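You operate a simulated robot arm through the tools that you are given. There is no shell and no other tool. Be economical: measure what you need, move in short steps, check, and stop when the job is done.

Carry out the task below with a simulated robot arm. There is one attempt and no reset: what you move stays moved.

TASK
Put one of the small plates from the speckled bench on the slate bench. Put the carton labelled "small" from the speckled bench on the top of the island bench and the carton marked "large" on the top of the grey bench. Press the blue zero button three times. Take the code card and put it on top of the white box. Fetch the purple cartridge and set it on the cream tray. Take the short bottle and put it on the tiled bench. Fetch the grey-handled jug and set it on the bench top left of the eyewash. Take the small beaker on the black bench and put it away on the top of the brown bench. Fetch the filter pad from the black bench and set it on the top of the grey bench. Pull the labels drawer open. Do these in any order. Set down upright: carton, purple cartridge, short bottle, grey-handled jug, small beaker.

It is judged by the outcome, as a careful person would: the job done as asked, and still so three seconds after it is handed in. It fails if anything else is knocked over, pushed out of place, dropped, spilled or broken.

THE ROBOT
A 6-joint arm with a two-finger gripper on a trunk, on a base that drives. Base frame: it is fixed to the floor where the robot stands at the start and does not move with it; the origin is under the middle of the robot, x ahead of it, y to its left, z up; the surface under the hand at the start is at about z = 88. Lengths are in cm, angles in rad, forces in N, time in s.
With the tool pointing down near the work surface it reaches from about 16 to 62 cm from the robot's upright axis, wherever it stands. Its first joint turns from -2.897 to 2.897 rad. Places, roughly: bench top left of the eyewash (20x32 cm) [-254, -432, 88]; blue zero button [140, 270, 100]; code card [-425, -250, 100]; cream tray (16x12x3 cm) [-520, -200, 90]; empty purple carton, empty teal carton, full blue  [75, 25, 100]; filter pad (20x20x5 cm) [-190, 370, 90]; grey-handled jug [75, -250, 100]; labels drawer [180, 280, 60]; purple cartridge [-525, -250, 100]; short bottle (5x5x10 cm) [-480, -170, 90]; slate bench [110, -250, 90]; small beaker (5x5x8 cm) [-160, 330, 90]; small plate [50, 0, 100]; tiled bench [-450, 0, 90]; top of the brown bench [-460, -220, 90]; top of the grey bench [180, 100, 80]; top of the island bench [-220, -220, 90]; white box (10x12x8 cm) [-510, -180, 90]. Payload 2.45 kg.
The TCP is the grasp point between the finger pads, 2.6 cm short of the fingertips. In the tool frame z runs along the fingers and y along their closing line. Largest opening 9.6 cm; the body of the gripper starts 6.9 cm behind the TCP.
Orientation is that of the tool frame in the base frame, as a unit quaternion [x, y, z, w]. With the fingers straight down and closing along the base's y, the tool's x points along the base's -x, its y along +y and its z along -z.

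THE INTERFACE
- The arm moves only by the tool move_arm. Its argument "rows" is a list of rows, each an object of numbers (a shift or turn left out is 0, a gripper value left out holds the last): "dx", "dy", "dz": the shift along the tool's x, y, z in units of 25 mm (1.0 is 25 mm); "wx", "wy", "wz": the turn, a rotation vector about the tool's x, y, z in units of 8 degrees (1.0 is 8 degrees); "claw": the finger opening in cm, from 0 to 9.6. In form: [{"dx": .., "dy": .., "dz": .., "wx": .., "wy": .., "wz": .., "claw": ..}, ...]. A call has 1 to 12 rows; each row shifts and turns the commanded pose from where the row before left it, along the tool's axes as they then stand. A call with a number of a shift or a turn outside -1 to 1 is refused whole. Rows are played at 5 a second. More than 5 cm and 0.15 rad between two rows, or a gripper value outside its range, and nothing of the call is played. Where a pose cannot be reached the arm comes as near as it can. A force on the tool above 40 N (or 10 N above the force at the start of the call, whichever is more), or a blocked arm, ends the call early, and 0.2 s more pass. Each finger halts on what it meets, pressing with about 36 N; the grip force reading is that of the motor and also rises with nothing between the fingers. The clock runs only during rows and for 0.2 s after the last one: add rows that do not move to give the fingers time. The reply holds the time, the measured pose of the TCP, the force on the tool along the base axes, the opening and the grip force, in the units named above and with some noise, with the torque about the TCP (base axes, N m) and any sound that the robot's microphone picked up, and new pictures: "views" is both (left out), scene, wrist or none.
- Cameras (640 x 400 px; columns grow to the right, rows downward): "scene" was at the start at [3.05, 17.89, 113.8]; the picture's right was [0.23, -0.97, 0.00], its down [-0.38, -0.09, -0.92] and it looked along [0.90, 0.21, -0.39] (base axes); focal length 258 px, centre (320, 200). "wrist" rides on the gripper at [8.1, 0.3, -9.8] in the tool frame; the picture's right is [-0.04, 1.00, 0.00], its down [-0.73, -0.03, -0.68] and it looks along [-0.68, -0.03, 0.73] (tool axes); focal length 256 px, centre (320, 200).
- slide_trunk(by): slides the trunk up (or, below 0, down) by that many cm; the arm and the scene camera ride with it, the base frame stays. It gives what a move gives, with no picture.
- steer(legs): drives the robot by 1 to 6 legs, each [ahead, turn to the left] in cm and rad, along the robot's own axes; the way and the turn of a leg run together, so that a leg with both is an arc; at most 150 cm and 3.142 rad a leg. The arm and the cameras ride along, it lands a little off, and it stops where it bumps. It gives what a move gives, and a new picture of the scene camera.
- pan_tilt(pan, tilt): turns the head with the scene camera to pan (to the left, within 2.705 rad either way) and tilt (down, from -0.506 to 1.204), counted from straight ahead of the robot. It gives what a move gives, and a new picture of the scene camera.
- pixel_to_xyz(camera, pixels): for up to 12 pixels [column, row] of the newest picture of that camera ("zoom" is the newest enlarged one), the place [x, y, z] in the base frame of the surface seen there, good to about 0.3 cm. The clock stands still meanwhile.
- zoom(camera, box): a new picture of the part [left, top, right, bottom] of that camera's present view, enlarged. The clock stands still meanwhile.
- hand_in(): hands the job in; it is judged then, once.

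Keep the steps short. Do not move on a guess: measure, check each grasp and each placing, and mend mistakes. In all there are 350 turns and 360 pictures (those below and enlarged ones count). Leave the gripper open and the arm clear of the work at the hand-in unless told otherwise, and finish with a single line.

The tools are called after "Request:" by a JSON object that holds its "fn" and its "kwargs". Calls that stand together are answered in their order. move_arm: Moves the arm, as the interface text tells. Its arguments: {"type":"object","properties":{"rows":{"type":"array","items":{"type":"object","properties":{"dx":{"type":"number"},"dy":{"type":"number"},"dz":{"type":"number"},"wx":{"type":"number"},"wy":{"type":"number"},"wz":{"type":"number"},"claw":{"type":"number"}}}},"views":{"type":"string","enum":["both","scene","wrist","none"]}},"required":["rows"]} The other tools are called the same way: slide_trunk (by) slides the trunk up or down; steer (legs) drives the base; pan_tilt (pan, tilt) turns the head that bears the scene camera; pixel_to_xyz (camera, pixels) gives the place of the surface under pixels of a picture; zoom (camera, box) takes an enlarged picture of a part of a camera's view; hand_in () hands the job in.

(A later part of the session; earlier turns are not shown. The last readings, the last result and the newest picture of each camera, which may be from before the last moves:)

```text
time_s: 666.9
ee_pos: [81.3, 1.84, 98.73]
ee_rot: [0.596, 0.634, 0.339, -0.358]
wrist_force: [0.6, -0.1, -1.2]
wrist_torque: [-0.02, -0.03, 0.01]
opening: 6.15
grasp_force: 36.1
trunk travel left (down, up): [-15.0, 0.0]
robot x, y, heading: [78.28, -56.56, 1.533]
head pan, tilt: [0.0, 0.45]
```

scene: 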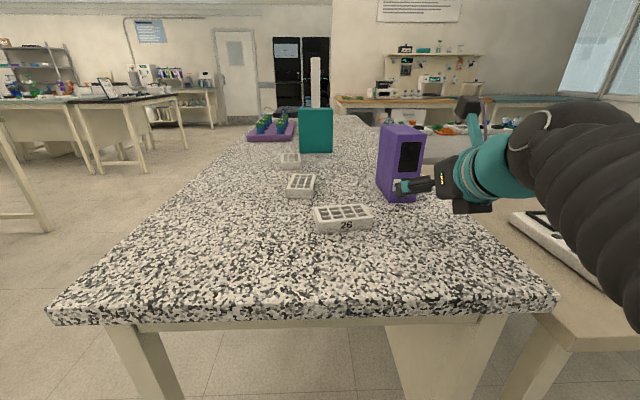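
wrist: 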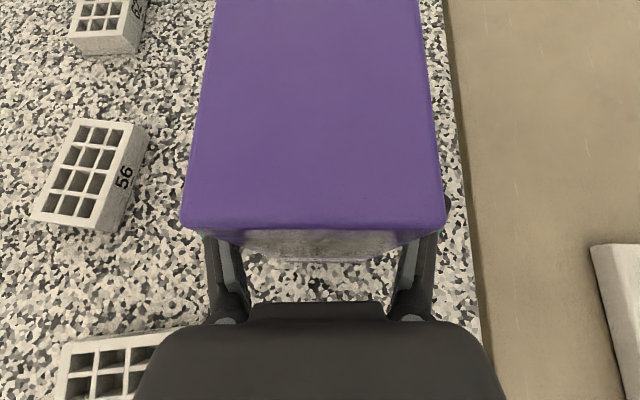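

Lifted, 1.2 N. Raise a bit more and back out.

Request:
{"fn": "move_arm", "kwargs": {"rows": [{"dx": 0.34, "dz": -0.2}, {"dx": 0.34, "dz": -0.2}, {}], "views": "none"}}

Request:
{"fn": "steer", "kwargs": {"legs": [[-36, 0]]}}

Request:
{"fn": "move_arm", "kwargs": {"rows": [{"dx": -0.41, "dz": -0.68}, {"dx": -0.41, "dz": -0.68}, {"dx": -0.41, "dz": -0.68}, {"dx": -0.41, "dz": -0.68}, {}], "views": "wrist"}}

```text
time_s: 667.7
ee_pos: [81.27, 1.9, 100.63]
ee_rot: [0.596, 0.633, 0.34, -0.358]
wrist_force: [-0.1, 0.4, -0.8]
wrist_torque: [-0.03, 0.02, 0.01]
opening: 6.12
grasp_force: 36.2
trunk travel left (down, up): [-15.0, 0.0]
robot x, y, heading: [77.79, -56.15, 1.533]
head pan, tilt: [0.0, 0.45]
```

```text
time_s: 670.1
ee_pos: [80.14, -34.13, 100.7]
ee_rot: [0.596, 0.634, 0.339, -0.357]
wrist_force: [0.5, -0.6, -0.2]
wrist_torque: [-0.06, -0.03, 0.02]
opening: 6.05
grasp_force: 36.0
trunk travel left (down, up): [-15.0, 0.0]
robot x, y, heading: [76.15, -92.16, 1.534]
head pan, tilt: [0.0, 0.45]
```

scene: 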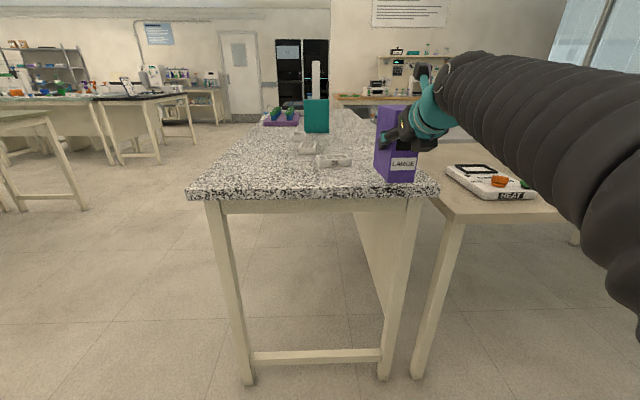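

```text
time_s: 671.3
ee_pos: [80.54, -42.09, 100.69]
ee_rot: [0.597, 0.634, 0.339, -0.357]
wrist_force: [-0.4, 0.0, -0.4]
wrist_torque: [-0.03, -0.02, 0.0]
opening: 6.0
grasp_force: 35.8
trunk travel left (down, up): [-15.0, 0.0]
robot x, y, heading: [75.99, -92.39, 1.532]
head pan, tilt: [0.0, 0.45]
```

wrist: 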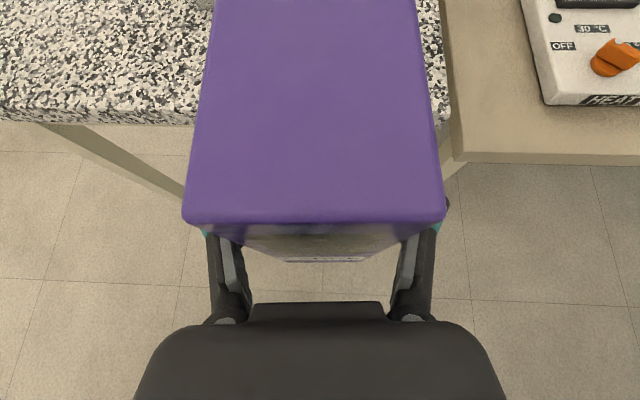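

Drive round the west side of the speckled bench to its north.

Request:
{"fn": "steer", "kwargs": {"legs": [[-6, 0], [0, 1.607], [128, 0], [0, -1.571], [140, 0], [135, 0]]}}

Request:
{"fn": "pan_tilt", "kwargs": {"pan": -0.9, "tilt": 0.3}}

```text
time_s: 699.0
ee_pos: [-53.12, 226.52, 100.69]
ee_rot: [0.584, 0.646, 0.331, -0.363]
wrist_force: [0.0, 0.4, -0.6]
wrist_torque: [-0.05, 0.01, 0.03]
opening: 5.9
grasp_force: 35.9
trunk travel left (down, up): [-15.0, 0.0]
robot x, y, heading: [-55.14, 176.57, 1.571]
head pan, tilt: [0.0, 0.45]
```

scene: 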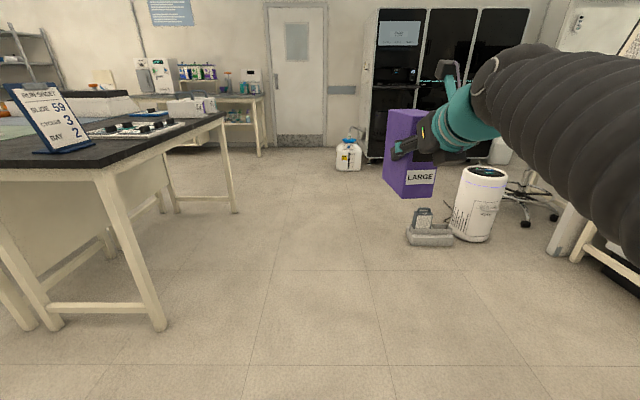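

```text
time_s: 700.2
ee_pos: [-53.21, 226.56, 100.67]
ee_rot: [0.584, 0.645, 0.331, -0.364]
wrist_force: [0.1, 0.2, -0.5]
wrist_torque: [-0.01, 0.0, 0.02]
opening: 5.9
grasp_force: 36.0
trunk travel left (down, up): [-15.0, 0.0]
robot x, y, heading: [-55.57, 176.5, 1.569]
head pan, tilt: [-0.901, 0.3]
```

scene: 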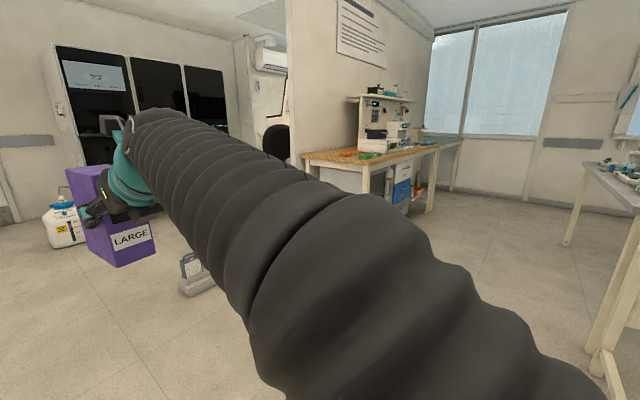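

Request:
{"fn": "pixel_to_xyz", "kwargs": {"camera": "scene", "pixels": [[305, 160], [430, 210], [365, 175], [605, 370], [568, 245], [600, 350], [190, 285], [415, 200], [590, 170]]}}

Request:
{"fn": "steer", "kwargs": {"legs": [[0, -1.571], [120, 0]]}}

Request:
{"fn": "pan_tilt", "kwargs": {"pan": -0.3, "tilt": 0.35}}

```text
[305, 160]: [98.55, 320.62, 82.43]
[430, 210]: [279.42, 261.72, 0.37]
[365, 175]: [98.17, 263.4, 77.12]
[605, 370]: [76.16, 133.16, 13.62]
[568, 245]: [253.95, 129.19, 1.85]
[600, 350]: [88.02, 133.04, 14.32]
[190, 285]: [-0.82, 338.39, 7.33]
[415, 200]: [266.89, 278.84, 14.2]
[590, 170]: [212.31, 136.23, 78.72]
```

```text
time_s: 710.1
ee_pos: [114.56, 173.68, 100.69]
ee_rot: [0.869, 0.042, 0.492, -0.022]
wrist_force: [-0.3, -0.2, -1.1]
wrist_torque: [0.0, 0.02, -0.04]
opening: 5.9
grasp_force: 36.1
trunk travel left (down, up): [-15.0, 0.0]
robot x, y, heading: [64.46, 175.86, 0.003]
head pan, tilt: [-0.901, 0.3]
```

scene: 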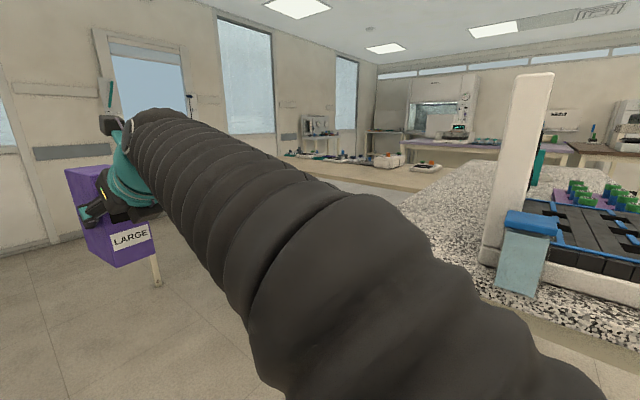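

```text
time_s: 711.1
ee_pos: [114.6, 173.77, 100.71]
ee_rot: [0.869, 0.043, 0.492, -0.022]
wrist_force: [0.3, -0.7, -0.8]
wrist_torque: [0.0, 0.01, 0.03]
opening: 5.9
grasp_force: 35.9
trunk travel left (down, up): [-15.0, 0.0]
robot x, y, heading: [64.44, 176.09, -0.0]
head pan, tilt: [-0.3, 0.351]
```

scene: 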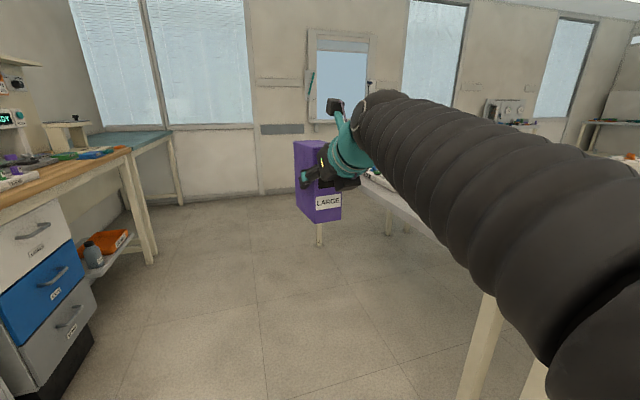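

Continue east, then turn left through north to west so the left-side camera sees the grey bench.

Request:
{"fn": "steer", "kwargs": {"legs": [[110, 0], [0, 1.571], [0, 1.571]]}}

Request:
{"fn": "pan_tilt", "kwargs": {"pan": 1.0, "tilt": 0.55}}

```text
time_s: 724.5
ee_pos: [124.37, 177.0, 100.57]
ee_rot: [-0.051, 0.869, -0.027, -0.492]
wrist_force: [-0.6, 0.5, 0.0]
wrist_torque: [-0.04, -0.06, -0.01]
opening: 5.88
grasp_force: 36.3
trunk travel left (down, up): [-15.0, 0.0]
robot x, y, heading: [174.48, 175.8, -3.122]
head pan, tilt: [-0.3, 0.351]
```

scene: 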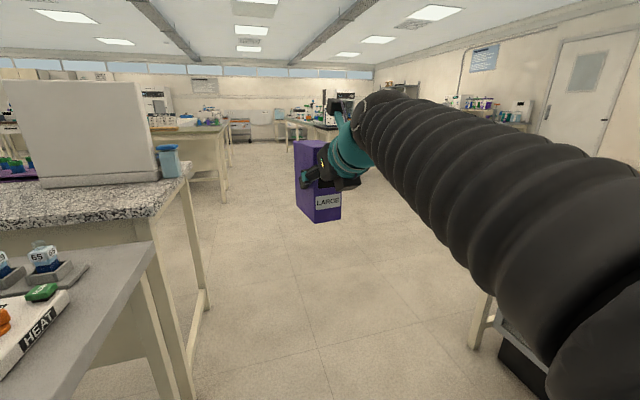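

```text
time_s: 726.0
ee_pos: [124.28, 176.91, 100.66]
ee_rot: [-0.051, 0.869, -0.027, -0.491]
wrist_force: [1.3, 0.2, -1.7]
wrist_torque: [-0.02, -0.05, -0.03]
opening: 5.89
grasp_force: 36.2
trunk travel left (down, up): [-15.0, 0.0]
robot x, y, heading: [174.67, 175.81, -3.122]
head pan, tilt: [1.0, 0.55]
```

scene: 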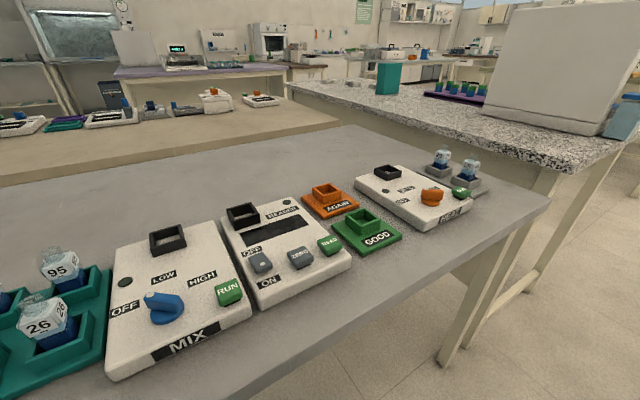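

Request:
{"fn": "pixel_to_xyz", "kwargs": {"camera": "scene", "pixels": [[548, 205], [350, 290], [255, 370], [180, 375], [405, 245], [310, 200], [200, 180], [100, 215], [340, 160], [400, 300], [470, 195], [280, 165]]}}

Request:
{"fn": "pan_tilt", "kwargs": {"pan": 2.0, "tilt": 0.5}}

```text
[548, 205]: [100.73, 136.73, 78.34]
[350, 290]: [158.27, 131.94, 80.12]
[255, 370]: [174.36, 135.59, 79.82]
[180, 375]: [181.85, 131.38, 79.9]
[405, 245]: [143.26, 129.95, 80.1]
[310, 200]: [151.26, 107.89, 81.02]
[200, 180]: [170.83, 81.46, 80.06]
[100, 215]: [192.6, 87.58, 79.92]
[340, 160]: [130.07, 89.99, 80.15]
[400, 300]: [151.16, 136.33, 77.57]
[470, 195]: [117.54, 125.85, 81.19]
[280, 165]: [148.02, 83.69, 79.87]
```

```text
time_s: 727.2
ee_pos: [124.41, 176.95, 100.64]
ee_rot: [-0.05, 0.869, -0.026, -0.492]
wrist_force: [-0.9, 0.2, -0.2]
wrist_torque: [0.04, -0.03, 0.0]
opening: 5.91
grasp_force: 36.3
trunk travel left (down, up): [-15.0, 0.0]
robot x, y, heading: [174.66, 175.71, -3.127]
head pan, tilt: [2.0, 0.499]
```

scene: 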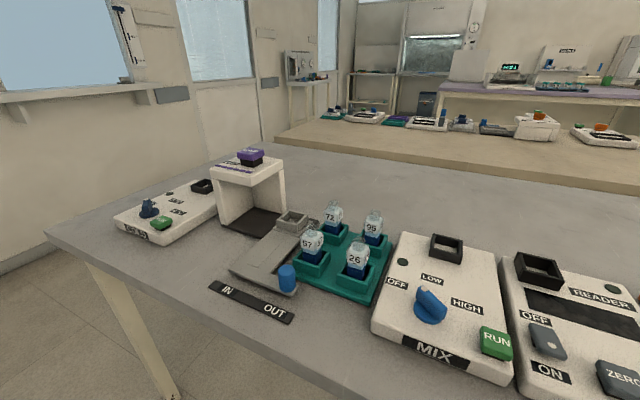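

Request:
{"fn": "pixel_to_xyz", "kwargs": {"camera": "scene", "pixels": [[55, 235], [165, 180], [205, 158], [195, 180], [215, 205], [290, 165], [300, 200], [250, 150], [280, 135], [160, 400], [130, 10], [20, 110]]}}

```text
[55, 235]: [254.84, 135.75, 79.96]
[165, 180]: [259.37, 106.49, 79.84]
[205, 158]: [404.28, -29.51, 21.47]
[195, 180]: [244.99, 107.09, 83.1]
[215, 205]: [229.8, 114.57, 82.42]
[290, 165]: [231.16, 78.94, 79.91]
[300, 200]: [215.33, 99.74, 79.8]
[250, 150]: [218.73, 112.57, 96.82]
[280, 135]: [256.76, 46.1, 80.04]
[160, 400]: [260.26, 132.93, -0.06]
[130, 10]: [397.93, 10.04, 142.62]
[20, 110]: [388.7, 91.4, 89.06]
```

Devices fill the north half; the free south half is reachable from the bench's east end (x≈260). Drive round to the east end.

Request:
{"fn": "steer", "kwargs": {"legs": [[0, -1.585], [0, -1.571], [130, 0], [0, -1.571], [86, 0], [0, -1.571]]}}

Request:
{"fn": "pan_tilt", "kwargs": {"pan": 0.0, "tilt": 0.5}}

```text
time_s: 753.2
ee_pos: [251.35, 92.17, 100.63]
ee_rot: [-0.028, 0.87, -0.014, -0.492]
wrist_force: [0.4, 0.1, -0.7]
wrist_torque: [-0.01, -0.02, -0.03]
opening: 5.91
grasp_force: 36.2
trunk travel left (down, up): [-15.0, 0.0]
robot x, y, heading: [300.97, 88.24, 3.117]
head pan, tilt: [2.0, 0.499]
```

scene: 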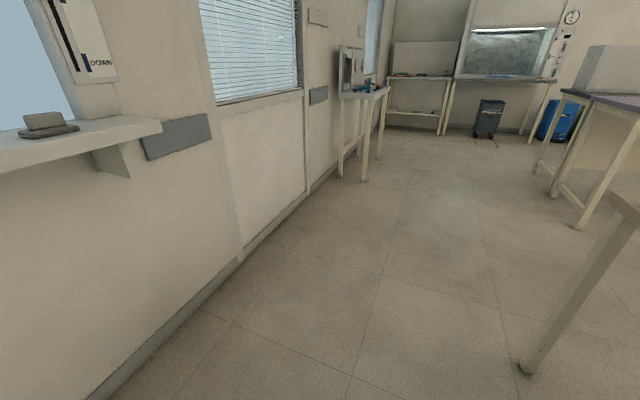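

```text
time_s: 755.2
ee_pos: [251.3, 92.12, 100.57]
ee_rot: [-0.029, 0.87, -0.014, -0.492]
wrist_force: [0.7, -0.1, -0.7]
wrist_torque: [0.01, 0.01, -0.02]
opening: 5.89
grasp_force: 35.4
trunk travel left (down, up): [-15.0, 0.0]
robot x, y, heading: [301.49, 88.39, 3.115]
head pan, tilt: [0.0, 0.499]
```

scene: 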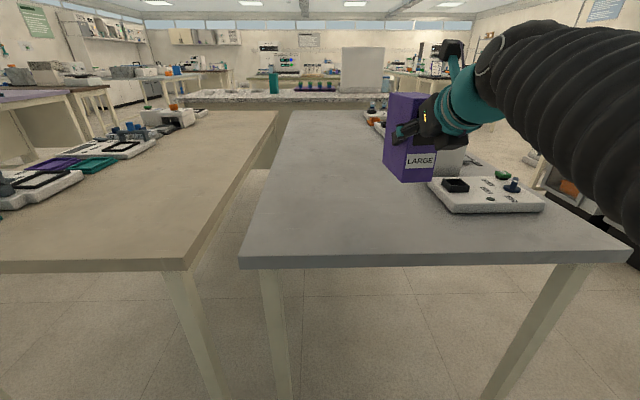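

Request:
{"fn": "pixel_to_xyz", "kwargs": {"camera": "scene", "pixels": [[245, 258], [270, 190], [290, 120], [190, 260], [430, 185], [440, 210], [330, 150], [340, 200], [615, 250], [380, 130], [300, 150]]}}

```text
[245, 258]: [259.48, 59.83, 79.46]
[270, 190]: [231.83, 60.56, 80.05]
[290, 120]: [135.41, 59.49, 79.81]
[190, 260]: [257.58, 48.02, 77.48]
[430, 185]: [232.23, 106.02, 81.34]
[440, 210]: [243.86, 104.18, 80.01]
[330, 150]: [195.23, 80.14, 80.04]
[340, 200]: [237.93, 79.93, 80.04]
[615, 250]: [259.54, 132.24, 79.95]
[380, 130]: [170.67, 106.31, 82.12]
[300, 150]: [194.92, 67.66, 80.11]
```

Drive forward 13 cm, then lower the carton to the z=80 surface.

Request:
{"fn": "steer", "kwargs": {"legs": [[13, 0]]}}

Request:
{"fn": "move_arm", "kwargs": {"rows": [{"dx": -0.5, "dz": 0.3}, {"dx": -0.5, "dz": 0.3}, {"dx": -0.5, "dz": 0.3}, {"dx": -0.5, "dz": 0.3}, {"dx": -0.5, "dz": 0.3}, {"dx": -0.5, "dz": 0.3}, {"dx": -0.5, "dz": 0.3}, {}]}}

```text
time_s: 756.5
ee_pos: [238.33, 92.43, 100.8]
ee_rot: [-0.031, 0.87, -0.016, -0.492]
wrist_force: [-0.3, -0.6, -1.1]
wrist_torque: [0.05, -0.05, 0.0]
opening: 5.9
grasp_force: 36.7
trunk travel left (down, up): [-15.0, 0.0]
robot x, y, heading: [288.3, 88.97, 3.114]
head pan, tilt: [0.0, 0.499]
```

scene: 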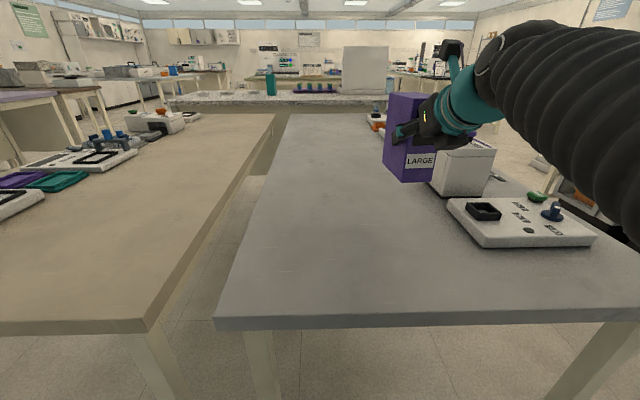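

```text
time_s: 758.2
ee_pos: [238.3, 92.54, 90.49]
ee_rot: [-0.03, 0.87, -0.015, -0.492]
wrist_force: [0.2, 0.2, -0.8]
wrist_torque: [0.0, -0.01, 0.02]
opening: 5.94
grasp_force: 35.9
trunk travel left (down, up): [-15.0, 0.0]
robot x, y, heading: [288.1, 88.7, 3.111]
head pan, tilt: [0.0, 0.499]
```

scene: 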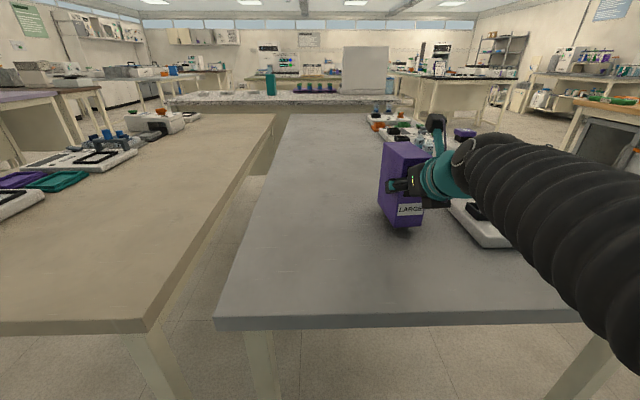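
wrist: 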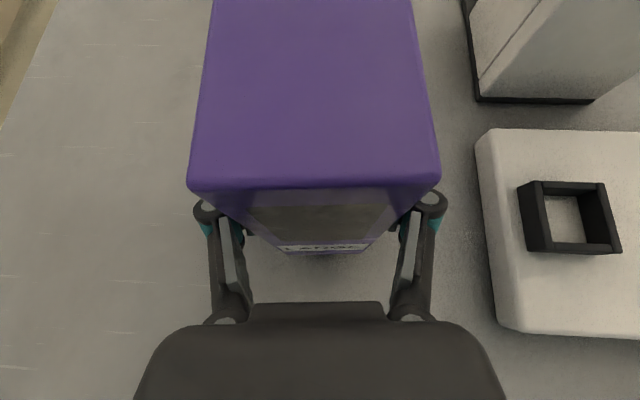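

Request:
{"fn": "move_arm", "kwargs": {"rows": [{"dx": -0.29, "dz": 0.175}, {"dx": -0.29, "dz": 0.175}, {}], "views": "none"}}

Request:
{"fn": "move_arm", "kwargs": {"rows": [{"dx": -0.07, "dz": 0.042}, {"dx": -0.05, "dz": 0.03}, {}], "views": "none"}}

```text
time_s: 759.0
ee_pos: [238.29, 92.61, 88.84]
ee_rot: [-0.03, 0.87, -0.015, -0.493]
wrist_force: [0.6, 0.1, -0.7]
wrist_torque: [0.01, -0.01, 0.01]
opening: 5.89
grasp_force: 35.7
trunk travel left (down, up): [-15.0, 0.0]
robot x, y, heading: [288.48, 88.99, 3.111]
head pan, tilt: [0.0, 0.499]
```

```text
time_s: 759.9
ee_pos: [238.23, 92.51, 88.61]
ee_rot: [-0.029, 0.869, -0.014, -0.494]
wrist_force: [0.6, -0.1, 10.0]
wrist_torque: [-0.33, 0.88, 0.04]
opening: 5.9
grasp_force: 36.5
trunk travel left (down, up): [-15.0, 0.0]
robot x, y, heading: [288.47, 89.24, 3.117]
head pan, tilt: [0.0, 0.499]
```

Contact. Open and withdraw.

Request:
{"fn": "move_arm", "kwargs": {"rows": [{"dx": -0.02, "dz": 0.012}, {"claw": 6.6}, {"claw": 7.4}, {"claw": 8.2}, {}, {}, {"dx": -0.2, "dz": -0.34}, {"dx": -0.41, "dz": -0.68}, {"dx": -0.41, "dz": -0.68}, {}]}}

```text
time_s: 762.0
ee_pos: [243.14, 92.84, 88.35]
ee_rot: [-0.03, 0.87, -0.015, -0.492]
wrist_force: [-0.3, -0.5, 0.2]
wrist_torque: [0.0, 0.02, -0.01]
opening: 8.18
grasp_force: 0.0
trunk travel left (down, up): [-15.0, 0.0]
robot x, y, heading: [287.64, 89.01, 3.11]
head pan, tilt: [0.0, 0.499]
```

scene: 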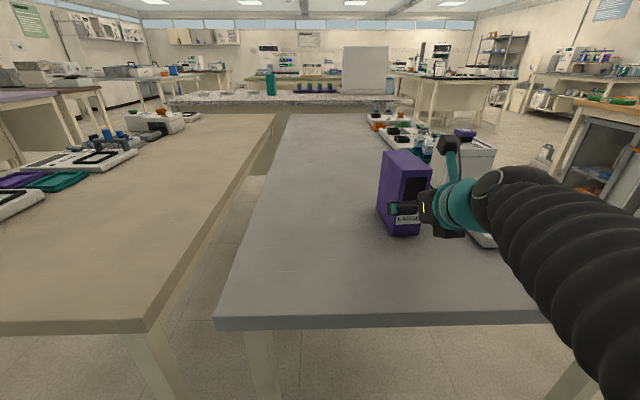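
wrist: 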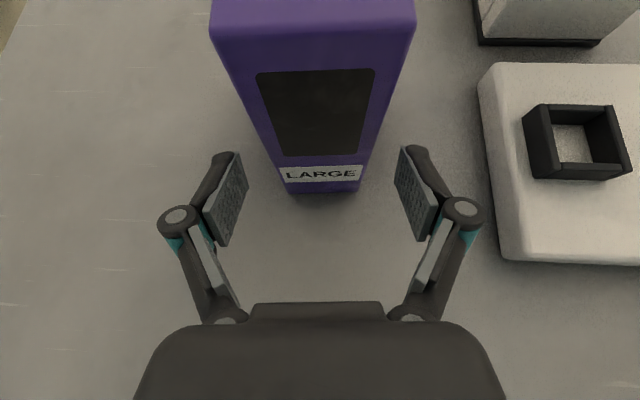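

Large carton is upright on the grey bench. Back out and go to the orange-topped bench (labels drawer, zero button).

Request:
{"fn": "steer", "kwargs": {"legs": [[-22, 0]]}}

Request:
{"fn": "move_arm", "kwargs": {"rows": [{"dx": 0.7, "dz": -0.42}, {"dx": 0.7, "dz": -0.42}, {"dx": 0.7, "dz": -0.42}, {"dx": 0.7, "dz": -0.42}, {}], "views": "none"}}

Request:
{"fn": "steer", "kwargs": {"legs": [[0, -1.54], [100, 0], [0, 1.571], [140, 0], [0, -1.571]]}}

Request:
{"fn": "pan_tilt", "kwargs": {"pan": 0.0, "tilt": 0.4}}

```text
time_s: 763.7
ee_pos: [265.0, 92.11, 88.29]
ee_rot: [-0.029, 0.87, -0.014, -0.493]
wrist_force: [0.6, 0.9, 0.4]
wrist_torque: [-0.01, 0.0, -0.02]
opening: 8.18
grasp_force: 0.0
trunk travel left (down, up): [-15.0, 0.0]
robot x, y, heading: [310.45, 88.22, 3.111]
head pan, tilt: [0.0, 0.499]
```

scene: 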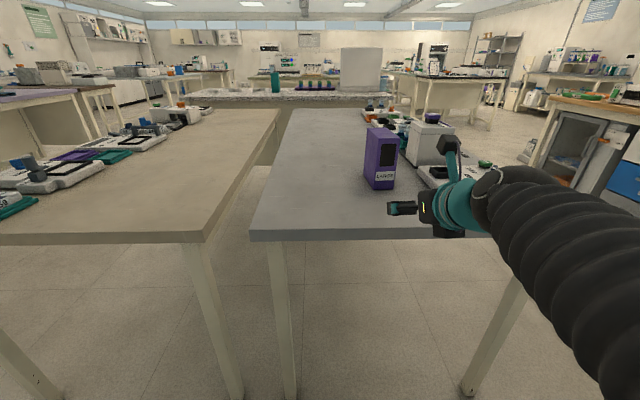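

```text
time_s: 764.9
ee_pos: [265.18, 92.22, 96.55]
ee_rot: [-0.029, 0.87, -0.014, -0.492]
wrist_force: [1.2, -0.5, 0.4]
wrist_torque: [0.02, 0.03, -0.01]
opening: 8.19
grasp_force: 0.0
trunk travel left (down, up): [-15.0, 0.0]
robot x, y, heading: [310.04, 88.36, 3.109]
head pan, tilt: [0.0, 0.499]
```

```text
time_s: 788.1
ee_pos: [176.08, 236.47, 96.44]
ee_rot: [0.591, 0.638, 0.336, -0.36]
wrist_force: [0.4, 0.3, 0.4]
wrist_torque: [0.0, -0.01, 0.0]
opening: 8.18
grasp_force: 0.0
trunk travel left (down, up): [-15.0, 0.0]
robot x, y, heading: [172.72, 191.61, 1.551]
head pan, tilt: [0.0, 0.499]
```

scene: 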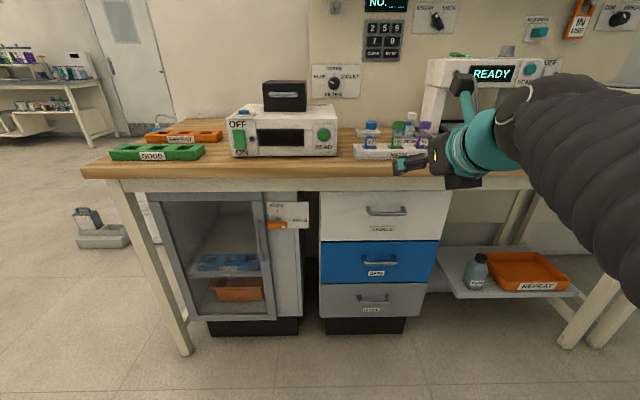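

```text
time_s: 788.8
ee_pos: [176.16, 236.48, 96.54]
ee_rot: [0.591, 0.639, 0.335, -0.36]
wrist_force: [-0.1, -0.3, 0.2]
wrist_torque: [0.01, 0.02, 0.01]
opening: 8.22
grasp_force: 0.1
trunk travel left (down, up): [-15.0, 0.0]
robot x, y, heading: [172.59, 191.09, 1.547]
head pan, tilt: [0.0, 0.4]
```

scene: 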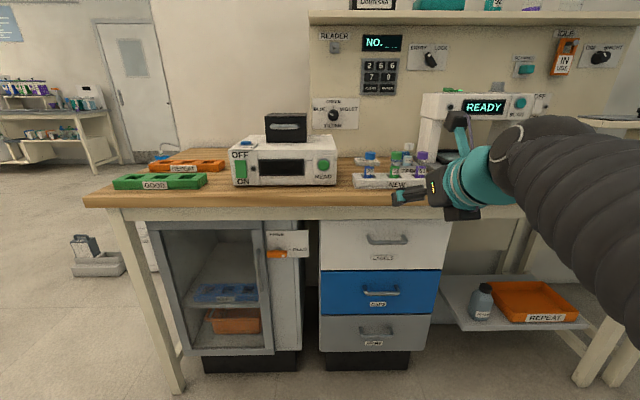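

Request:
{"fn": "zoom", "kwargs": {"camera": "scene", "box": [210, 100, 370, 200]}}

Request:
{"fn": "zoom", "kwargs": {"camera": "scene", "box": [310, 200, 450, 290]}}

Request:
{"fn": "pixel_to_xyz", "kwargs": {"camera": "scene", "pixels": [[247, 143], [250, 146], [240, 160], [325, 165], [280, 165], [385, 240], [370, 240], [403, 238], [383, 258], [340, 245], [400, 215], [283, 130]]}}

```text
4.00 times, centred on (290, 150) of scene
```

zoom: 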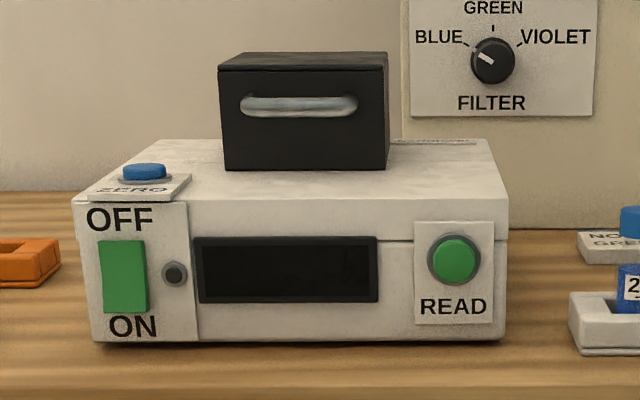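

```text
4.44 times, centred on (380, 245) of scene
```

zoom: 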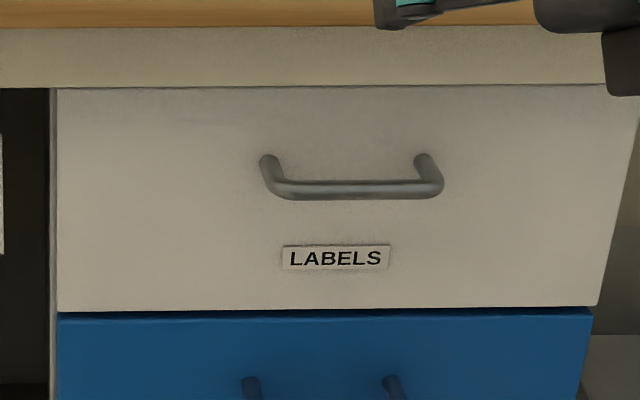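

```text
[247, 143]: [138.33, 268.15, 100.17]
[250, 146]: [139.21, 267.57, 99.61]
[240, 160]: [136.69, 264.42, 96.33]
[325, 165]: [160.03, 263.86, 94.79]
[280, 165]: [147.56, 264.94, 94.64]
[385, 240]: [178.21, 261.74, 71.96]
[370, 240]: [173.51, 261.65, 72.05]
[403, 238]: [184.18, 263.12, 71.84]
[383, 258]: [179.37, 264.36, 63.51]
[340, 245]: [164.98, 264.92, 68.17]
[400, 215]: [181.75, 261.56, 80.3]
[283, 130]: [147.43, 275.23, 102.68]
```

The blue ZERO button is on the reader's top at (138.6, 268.2, 100.2). Close the fingers, raise the tool, and line up.

Request:
{"fn": "move_arm", "kwargs": {"rows": [{"dx": 0.7, "dz": -0.42, "claw": 0}, {"dx": 0.7, "dz": -0.42}, {"dx": 0.7, "dz": -0.42}, {"dx": 0.7, "dz": -0.42}, {}], "views": "none"}}

Request:
{"fn": "steer", "kwargs": {"legs": [[0, 1.595], [37, 0], [0, -1.571], [15, 0]]}}

```text
time_s: 790.0
ee_pos: [176.2, 236.51, 104.68]
ee_rot: [0.591, 0.639, 0.335, -0.36]
wrist_force: [0.9, 0.1, -0.7]
wrist_torque: [-0.04, -0.04, -0.02]
opening: 0.03
grasp_force: 28.4
trunk travel left (down, up): [-15.0, 0.0]
robot x, y, heading: [172.5, 191.15, 1.551]
head pan, tilt: [0.0, 0.4]
```

```text
time_s: 801.1
ee_pos: [137.61, 251.41, 104.85]
ee_rot: [0.583, 0.646, 0.332, -0.364]
wrist_force: [-0.3, -0.4, -0.7]
wrist_torque: [0.0, 0.02, -0.01]
opening: 0.0
grasp_force: 28.3
trunk travel left (down, up): [-15.0, 0.0]
robot x, y, heading: [135.38, 206.2, 1.577]
head pan, tilt: [0.0, 0.4]
```

scene: 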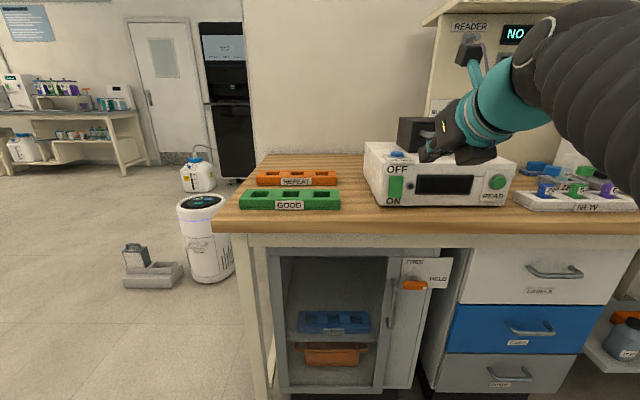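

Request:
{"fn": "zoom", "kwargs": {"camera": "scene", "box": [360, 110, 520, 210]}}

Request:
{"fn": "pixel_to_xyz", "kwargs": {"camera": "scene", "pixels": [[399, 153], [395, 155], [403, 156], [399, 157], [410, 120]]}}

Request:
{"fn": "move_arm", "kwargs": {"rows": [{}], "views": "wrist"}}

```text
4.00 times, centred on (440, 160) of scene
```

zoom: 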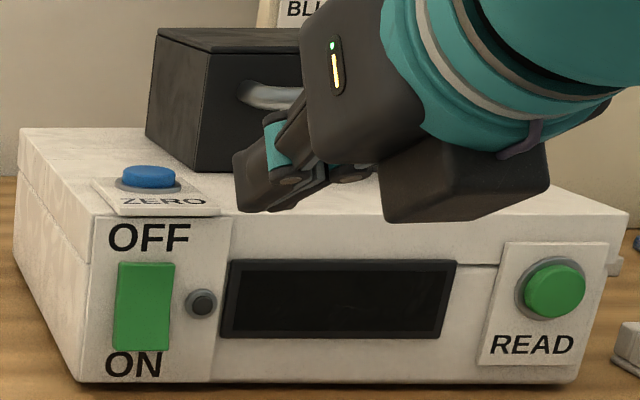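

```text
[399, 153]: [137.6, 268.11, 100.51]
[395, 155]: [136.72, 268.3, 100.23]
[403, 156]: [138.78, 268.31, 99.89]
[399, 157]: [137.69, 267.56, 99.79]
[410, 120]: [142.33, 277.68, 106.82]
```

```text
time_s: 801.5
ee_pos: [137.67, 251.33, 104.69]
ee_rot: [0.583, 0.646, 0.332, -0.364]
wrist_force: [-0.1, 0.1, -0.4]
wrist_torque: [-0.01, 0.0, -0.03]
opening: 0.0
grasp_force: 28.6
trunk travel left (down, up): [-15.0, 0.0]
robot x, y, heading: [135.34, 206.35, 1.573]
head pan, tilt: [0.0, 0.4]
```

wrist: 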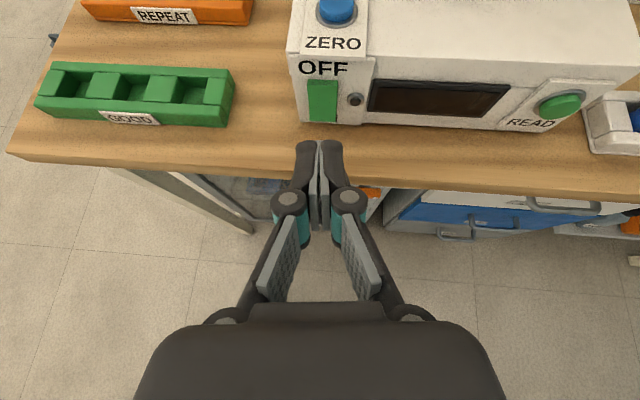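

Request:
{"fn": "pixel_to_xyz", "kwargs": {"camera": "wrist", "pixels": [[337, 10], [322, 12], [352, 12], [337, 3], [337, 40], [337, 22]]}}

```text
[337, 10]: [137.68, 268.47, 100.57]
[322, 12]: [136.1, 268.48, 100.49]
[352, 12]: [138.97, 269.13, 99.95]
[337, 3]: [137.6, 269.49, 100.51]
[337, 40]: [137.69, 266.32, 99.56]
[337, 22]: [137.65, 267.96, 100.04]
```

Request:
{"fn": "steer", "kwargs": {"legs": [[10, 0]]}}

```text
time_s: 802.6
ee_pos: [137.51, 261.42, 104.61]
ee_rot: [0.582, 0.647, 0.332, -0.365]
wrist_force: [-0.6, -0.2, 0.4]
wrist_torque: [0.03, 0.02, 0.01]
opening: 0.02
grasp_force: 28.4
trunk travel left (down, up): [-15.0, 0.0]
robot x, y, heading: [135.22, 216.27, 1.575]
head pan, tilt: [0.0, 0.4]
```

scene: 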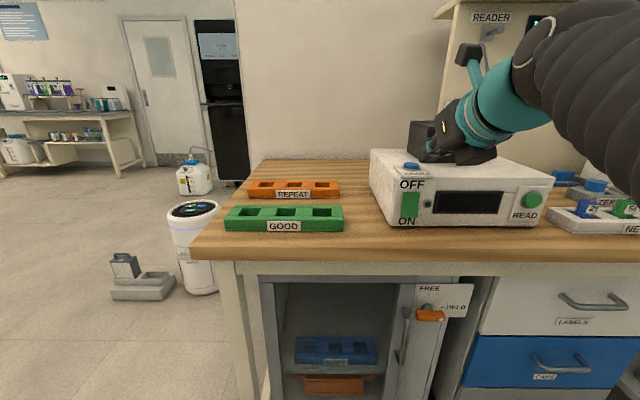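

Request:
{"fn": "move_arm", "kwargs": {"rows": [{"dx": 0.387, "dy": 0.113, "dz": 0.643}, {"dx": 0.387, "dy": 0.113, "dz": 0.643}, {"dx": 0.387, "dy": 0.113, "dz": 0.643}, {}]}}

```text
time_s: 803.6
ee_pos: [137.89, 267.2, 104.78]
ee_rot: [0.582, 0.647, 0.331, -0.365]
wrist_force: [-0.1, -0.3, 0.4]
wrist_torque: [0.0, 0.02, -0.03]
opening: 0.02
grasp_force: 28.7
trunk travel left (down, up): [-15.0, 0.0]
robot x, y, heading: [135.58, 216.41, 1.576]
head pan, tilt: [0.0, 0.4]
```

scene: 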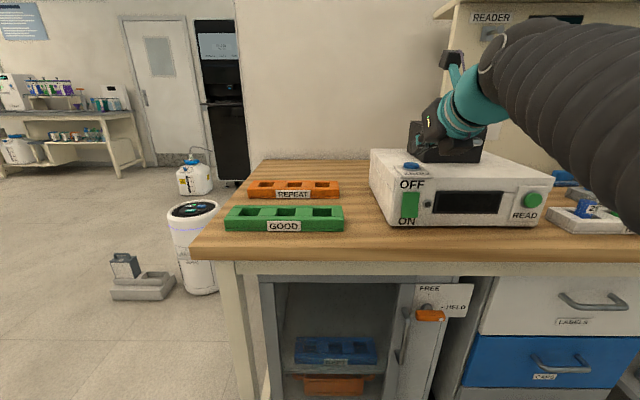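
wrist: 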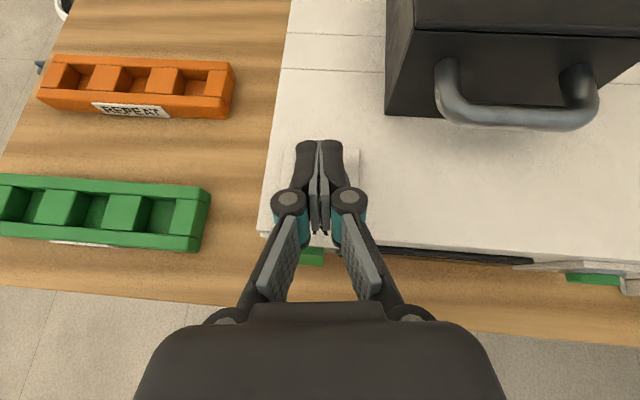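

Request:
{"fn": "zoom", "kwargs": {"camera": "scene", "box": [370, 110, 500, 200]}}

```text
4.44 times, centred on (435, 155) of scene
```

zoom: 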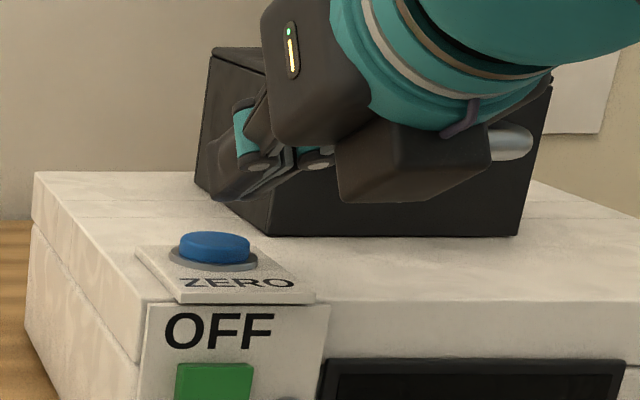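

Request:
{"fn": "pixel_to_xyz", "kwargs": {"camera": "zoom", "pixels": [[400, 195], [360, 190], [470, 165], [225, 190], [250, 195], [215, 245], [450, 260]]}}

```text
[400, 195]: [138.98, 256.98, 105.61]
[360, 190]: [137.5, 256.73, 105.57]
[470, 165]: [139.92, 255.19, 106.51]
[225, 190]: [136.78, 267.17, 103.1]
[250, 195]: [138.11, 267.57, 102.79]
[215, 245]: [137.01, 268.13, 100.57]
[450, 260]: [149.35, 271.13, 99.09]
```

Tip is over the button. Press down gently.

Request:
{"fn": "move_arm", "kwargs": {"rows": [{"dx": -0.343, "dz": 0.206}, {"dx": -0.24, "dz": 0.144}, {}], "views": "none"}}

Request:
{"fn": "move_arm", "kwargs": {"rows": [{"dx": -0.07, "dz": 0.042}, {}], "views": "none"}}

Request:
{"fn": "move_arm", "kwargs": {"rows": [{"dx": -0.07, "dz": 0.042}, {}], "views": "none"}}

```text
time_s: 804.4
ee_pos: [137.79, 267.08, 102.88]
ee_rot: [0.582, 0.647, 0.331, -0.365]
wrist_force: [0.0, 0.3, 1.0]
wrist_torque: [0.0, 0.01, 0.01]
opening: 0.0
grasp_force: 28.8
trunk travel left (down, up): [-15.0, 0.0]
robot x, y, heading: [135.21, 216.16, 1.572]
head pan, tilt: [0.0, 0.4]
```

```text
time_s: 805.0
ee_pos: [137.88, 267.18, 102.86]
ee_rot: [0.582, 0.647, 0.331, -0.365]
wrist_force: [-0.6, -0.8, 0.6]
wrist_torque: [0.01, -0.02, -0.03]
opening: 0.6
grasp_force: 28.2
trunk travel left (down, up): [-15.0, 0.0]
robot x, y, heading: [135.56, 215.98, 1.578]
head pan, tilt: [0.0, 0.4]
```

```text
time_s: 805.6
ee_pos: [137.82, 267.18, 102.59]
ee_rot: [0.583, 0.646, 0.331, -0.364]
wrist_force: [0.0, 0.0, 1.9]
wrist_torque: [0.03, -0.01, 0.03]
opening: 0.58
grasp_force: 29.1
trunk travel left (down, up): [-15.0, 0.0]
robot x, y, heading: [135.76, 216.43, 1.579]
head pan, tilt: [0.0, 0.4]
heard: click
```

Click heard (press 1). Release and press again.

Request:
{"fn": "move_arm", "kwargs": {"rows": [{"dx": 0.3, "dz": -0.18}, {}, {}], "views": "none"}}

Request:
{"fn": "move_arm", "kwargs": {"rows": [{"dx": -0.15, "dz": 0.09}, {"dx": -0.15, "dz": 0.09}, {}], "views": "none"}}

```text
time_s: 806.4
ee_pos: [137.92, 267.15, 103.37]
ee_rot: [0.582, 0.647, 0.332, -0.364]
wrist_force: [0.4, 0.0, 0.4]
wrist_torque: [0.02, 0.01, -0.01]
opening: 0.0
grasp_force: 28.5
trunk travel left (down, up): [-15.0, 0.0]
robot x, y, heading: [135.11, 216.67, 1.573]
head pan, tilt: [0.0, 0.4]
```

```text
time_s: 807.2
ee_pos: [137.92, 267.08, 102.5]
ee_rot: [0.583, 0.647, 0.331, -0.364]
wrist_force: [-0.3, 0.4, 2.0]
wrist_torque: [0.02, 0.01, 0.01]
opening: 0.59
grasp_force: 29.0
trunk travel left (down, up): [-15.0, 0.0]
robot x, y, heading: [135.48, 216.57, 1.574]
head pan, tilt: [0.0, 0.4]
```

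No click this time; push slightly deeper.

Request:
{"fn": "move_arm", "kwargs": {"rows": [{"dx": -0.05, "dz": 0.03}, {}], "views": "none"}}

```text
time_s: 807.8
ee_pos: [137.89, 267.15, 102.4]
ee_rot: [0.583, 0.647, 0.331, -0.364]
wrist_force: [-1.1, 0.0, 3.7]
wrist_torque: [0.05, -0.01, 0.01]
opening: 0.63
grasp_force: 28.3
trunk travel left (down, up): [-15.0, 0.0]
robot x, y, heading: [135.25, 216.34, 1.582]
head pan, tilt: [0.0, 0.4]
heard: click
```

Click (press 2). Release and press a third time.

Request:
{"fn": "move_arm", "kwargs": {"rows": [{"dx": 0.35, "dz": -0.21}, {}, {}], "views": "none"}}

Request:
{"fn": "move_arm", "kwargs": {"rows": [{"dx": -0.175, "dz": 0.105}, {"dx": -0.175, "dz": 0.105}, {}], "views": "none"}}

```text
time_s: 808.6
ee_pos: [137.89, 267.23, 103.37]
ee_rot: [0.583, 0.647, 0.331, -0.364]
wrist_force: [-1.2, 0.3, -0.3]
wrist_torque: [0.03, 0.0, 0.0]
opening: 0.01
grasp_force: 28.2
trunk travel left (down, up): [-15.0, 0.0]
robot x, y, heading: [135.32, 216.0, 1.578]
head pan, tilt: [0.0, 0.4]
```

```text
time_s: 809.4
ee_pos: [137.93, 267.11, 102.45]
ee_rot: [0.582, 0.647, 0.331, -0.365]
wrist_force: [0.5, 1.4, 2.4]
wrist_torque: [0.04, 0.0, -0.02]
opening: 0.6
grasp_force: 28.9
trunk travel left (down, up): [-15.0, 0.0]
robot x, y, heading: [135.25, 216.27, 1.579]
head pan, tilt: [0.0, 0.4]
heard: click
```

Third click. Lift off and back away.

Request:
{"fn": "move_arm", "kwargs": {"rows": [{"dx": 0.5, "dz": -0.3}, {"dx": 0.7, "dz": -0.42}, {}], "views": "none"}}

Request:
{"fn": "steer", "kwargs": {"legs": [[-30, 0], [0, -1.571], [41, 0], [0, 1.571]]}}

Request:
{"fn": "move_arm", "kwargs": {"rows": [{"wy": 0.97}, {"wy": 0.97}, {"wy": 0.97}, {"wy": 0.96}, {"wz": -0.94}, {"wz": -0.94}, {"wz": -0.94}, {"wz": -0.94}, {"wz": -0.94}, {"wz": -0.94}, {"wz": -0.94}, {"wz": -0.94}], "views": "none"}}

Request:
{"fn": "move_arm", "kwargs": {"rows": [{"wz": -0.94}, {"wz": -0.94}, {"wz": -0.94}, {"wz": -0.9}, {"claw": 4}, {}], "views": "wrist"}}

```text
time_s: 810.2
ee_pos: [137.99, 267.22, 105.94]
ee_rot: [0.583, 0.646, 0.331, -0.364]
wrist_force: [-0.2, 0.5, -0.5]
wrist_torque: [0.01, -0.01, 0.01]
opening: 0.0
grasp_force: 28.5
trunk travel left (down, up): [-15.0, 0.0]
robot x, y, heading: [135.51, 216.29, 1.579]
head pan, tilt: [0.0, 0.4]
```

```text
time_s: 822.0
ee_pos: [180.08, 237.26, 105.81]
ee_rot: [0.587, 0.642, 0.335, -0.363]
wrist_force: [-0.7, -0.3, -0.1]
wrist_torque: [0.01, 0.05, -0.03]
opening: 0.0
grasp_force: 28.5
trunk travel left (down, up): [-15.0, 0.0]
robot x, y, heading: [176.62, 186.2, 1.559]
head pan, tilt: [0.0, 0.4]
```

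scene: 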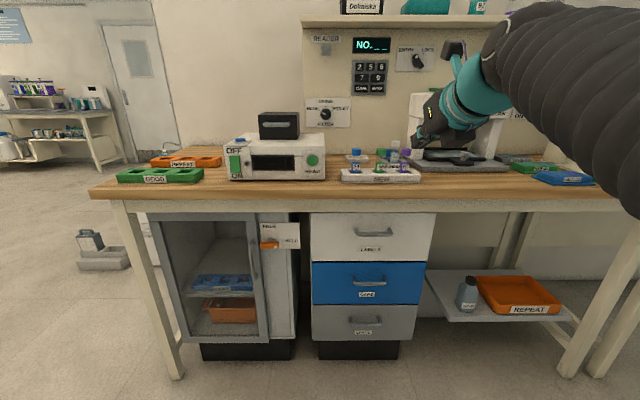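

```text
time_s: 824.6
ee_pos: [180.12, 237.17, 105.9]
ee_rot: [0.149, 0.691, 0.675, -0.211]
wrist_force: [-0.1, -0.2, -0.4]
wrist_torque: [0.01, 0.04, 0.02]
opening: 0.0
grasp_force: 28.8
trunk travel left (down, up): [-15.0, 0.0]
robot x, y, heading: [177.09, 186.31, 1.558]
head pan, tilt: [0.0, 0.4]
```

```text
time_s: 826.0
ee_pos: [179.98, 237.2, 105.9]
ee_rot: [-0.032, 0.707, 0.706, -0.029]
wrist_force: [0.7, -0.5, 0.9]
wrist_torque: [0.01, -0.04, 0.0]
opening: 4.01
grasp_force: 0.0
trunk travel left (down, up): [-15.0, 0.0]
robot x, y, heading: [176.86, 186.15, 1.565]
head pan, tilt: [0.0, 0.4]
```

wrist: 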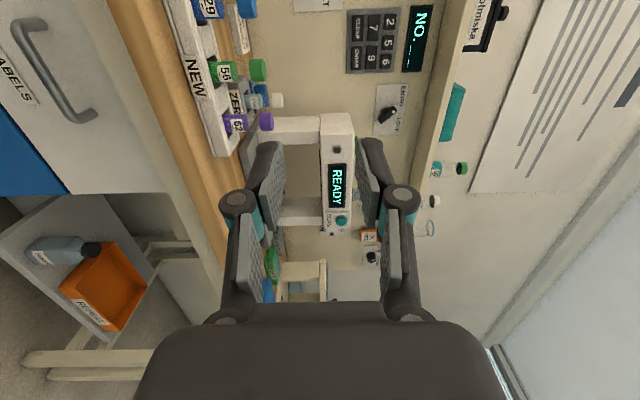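

Request:
{"fn": "zoom", "kwargs": {"camera": "scene", "box": [300, 200, 440, 290]}}

Request:
{"fn": "pixel_to_xyz", "kwargs": {"camera": "scene", "pixels": [[373, 233], [365, 233], [380, 233], [358, 231], [391, 231], [373, 240], [345, 235], [373, 213]]}}

Request:
{"fn": "slide_trunk", "kwargs": {"by": -15}}

```text
4.44 times, centred on (370, 245) of scene
```

zoom: 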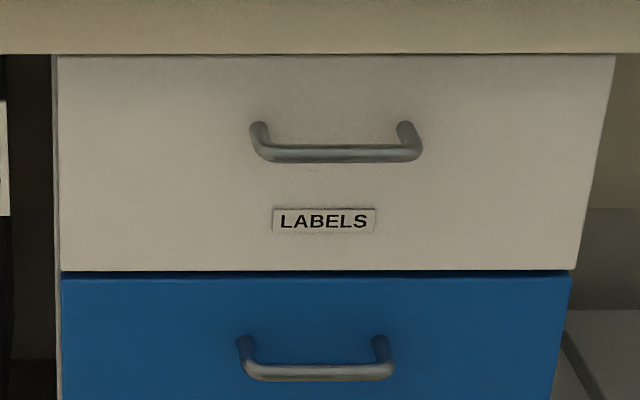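

```text
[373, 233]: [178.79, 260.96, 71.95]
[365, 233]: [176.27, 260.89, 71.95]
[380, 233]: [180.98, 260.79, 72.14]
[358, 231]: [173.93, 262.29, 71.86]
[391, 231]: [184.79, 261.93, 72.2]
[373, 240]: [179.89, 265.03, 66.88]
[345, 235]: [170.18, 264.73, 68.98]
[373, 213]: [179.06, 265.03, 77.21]
```

```text
time_s: 827.8
ee_pos: [180.16, 237.25, 90.8]
ee_rot: [-0.031, 0.706, 0.706, -0.03]
wrist_force: [0.1, -0.4, 0.1]
wrist_torque: [0.02, -0.02, -0.05]
opening: 3.98
grasp_force: 0.1
trunk travel left (down, up): [0.0, 15.0]
robot x, y, heading: [176.98, 186.43, 1.567]
head pan, tilt: [0.0, 0.4]
```

Handle bar centre (179, 261.5, 71.9). Lower the tool to z≈72, then drive in.

Request:
{"fn": "move_arm", "kwargs": {"rows": [{"dy": -0.945}, {"dy": -0.945}, {"dy": -0.945}, {"dy": -0.945}, {"dy": -0.945}, {"dy": -0.945}, {"dy": -0.945}, {"dy": -0.945}, {}], "views": "none"}}

Request:
{"fn": "steer", "kwargs": {"legs": [[16, 0]]}}

Request:
{"fn": "move_arm", "kwargs": {"rows": [{}], "views": "wrist"}}

```text
time_s: 829.8
ee_pos: [180.01, 237.25, 72.01]
ee_rot: [-0.032, 0.706, 0.707, -0.029]
wrist_force: [-0.1, -0.4, -0.8]
wrist_torque: [0.0, 0.01, -0.01]
opening: 3.98
grasp_force: 0.0
trunk travel left (down, up): [0.0, 15.0]
robot x, y, heading: [176.68, 186.16, 1.56]
head pan, tilt: [0.0, 0.4]
```

```text
time_s: 831.2
ee_pos: [180.21, 253.51, 72.02]
ee_rot: [-0.033, 0.706, 0.706, -0.031]
wrist_force: [0.2, -0.1, 0.3]
wrist_torque: [0.03, 0.01, -0.04]
opening: 4.01
grasp_force: 0.1
trunk travel left (down, up): [0.0, 15.0]
robot x, y, heading: [176.74, 202.43, 1.565]
head pan, tilt: [0.0, 0.4]
```

scene: 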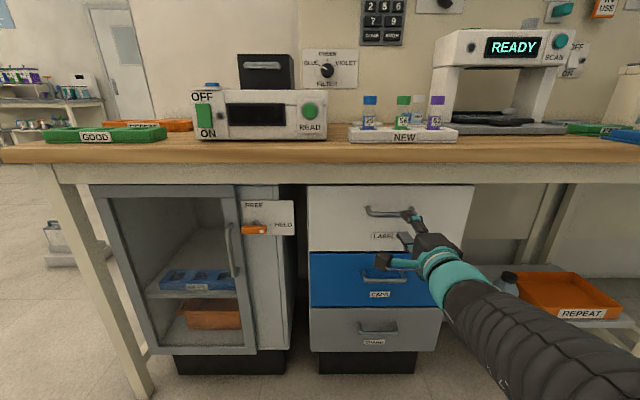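

```text
time_s: 831.6
ee_pos: [180.17, 253.38, 72.03]
ee_rot: [-0.032, 0.706, 0.707, -0.03]
wrist_force: [-0.1, -0.5, 0.8]
wrist_torque: [0.0, -0.02, -0.01]
opening: 3.99
grasp_force: 0.0
trunk travel left (down, up): [0.0, 15.0]
robot x, y, heading: [176.87, 202.32, 1.563]
head pan, tilt: [0.0, 0.4]
```

wrist: 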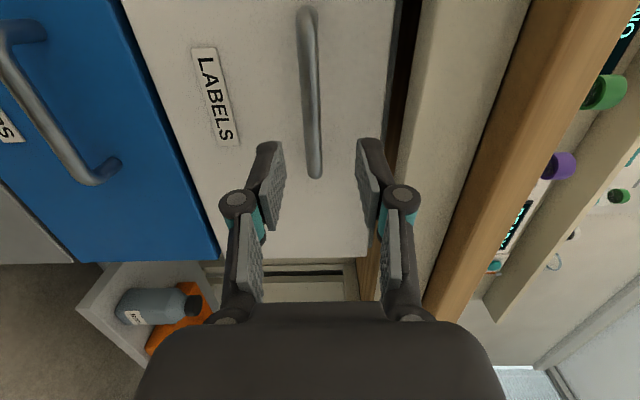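

The bar is centred between the fingers. Drive 7.4 cm further and grip.

Request:
{"fn": "steer", "kwargs": {"legs": [[7.4, 0]]}}

Request:
{"fn": "move_arm", "kwargs": {"rows": [{"claw": 2.5}, {"claw": 1.5}, {"claw": 0.3}, {}, {}], "views": "wrist"}}

```text
time_s: 832.6
ee_pos: [180.17, 260.76, 72.09]
ee_rot: [-0.032, 0.707, 0.706, -0.03]
wrist_force: [-0.6, 0.7, -0.2]
wrist_torque: [0.0, 0.02, 0.0]
opening: 4.01
grasp_force: 0.1
trunk travel left (down, up): [0.0, 15.0]
robot x, y, heading: [177.25, 209.95, 1.562]
head pan, tilt: [0.0, 0.4]
```

scene: 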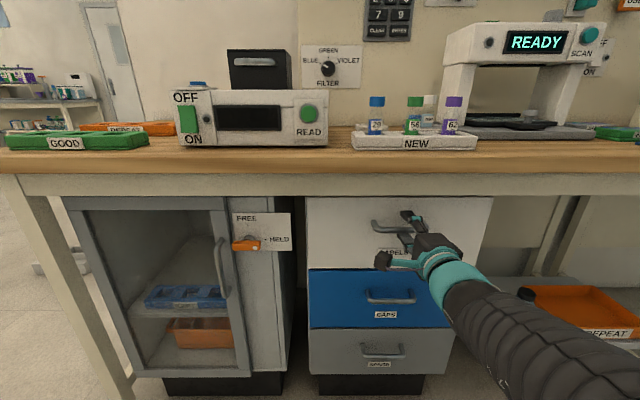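

```text
time_s: 833.8
ee_pos: [180.24, 260.79, 71.83]
ee_rot: [-0.032, 0.708, 0.705, -0.031]
wrist_force: [-2.2, -10.6, -26.0]
wrist_torque: [-0.3, 0.01, 0.0]
opening: 2.11
grasp_force: 12.8
trunk travel left (down, up): [0.0, 15.0]
robot x, y, heading: [177.08, 209.95, 1.566]
head pan, tilt: [0.0, 0.4]
```

wrist: 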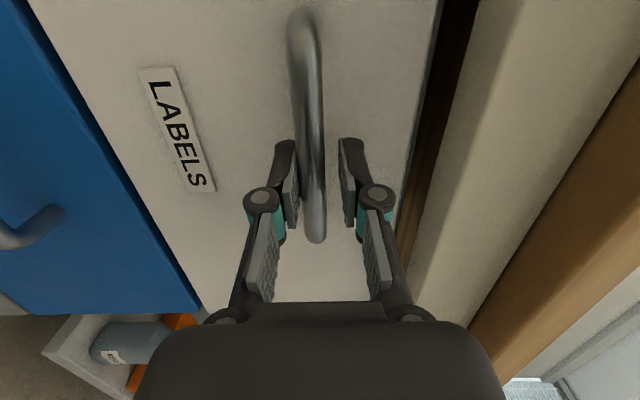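

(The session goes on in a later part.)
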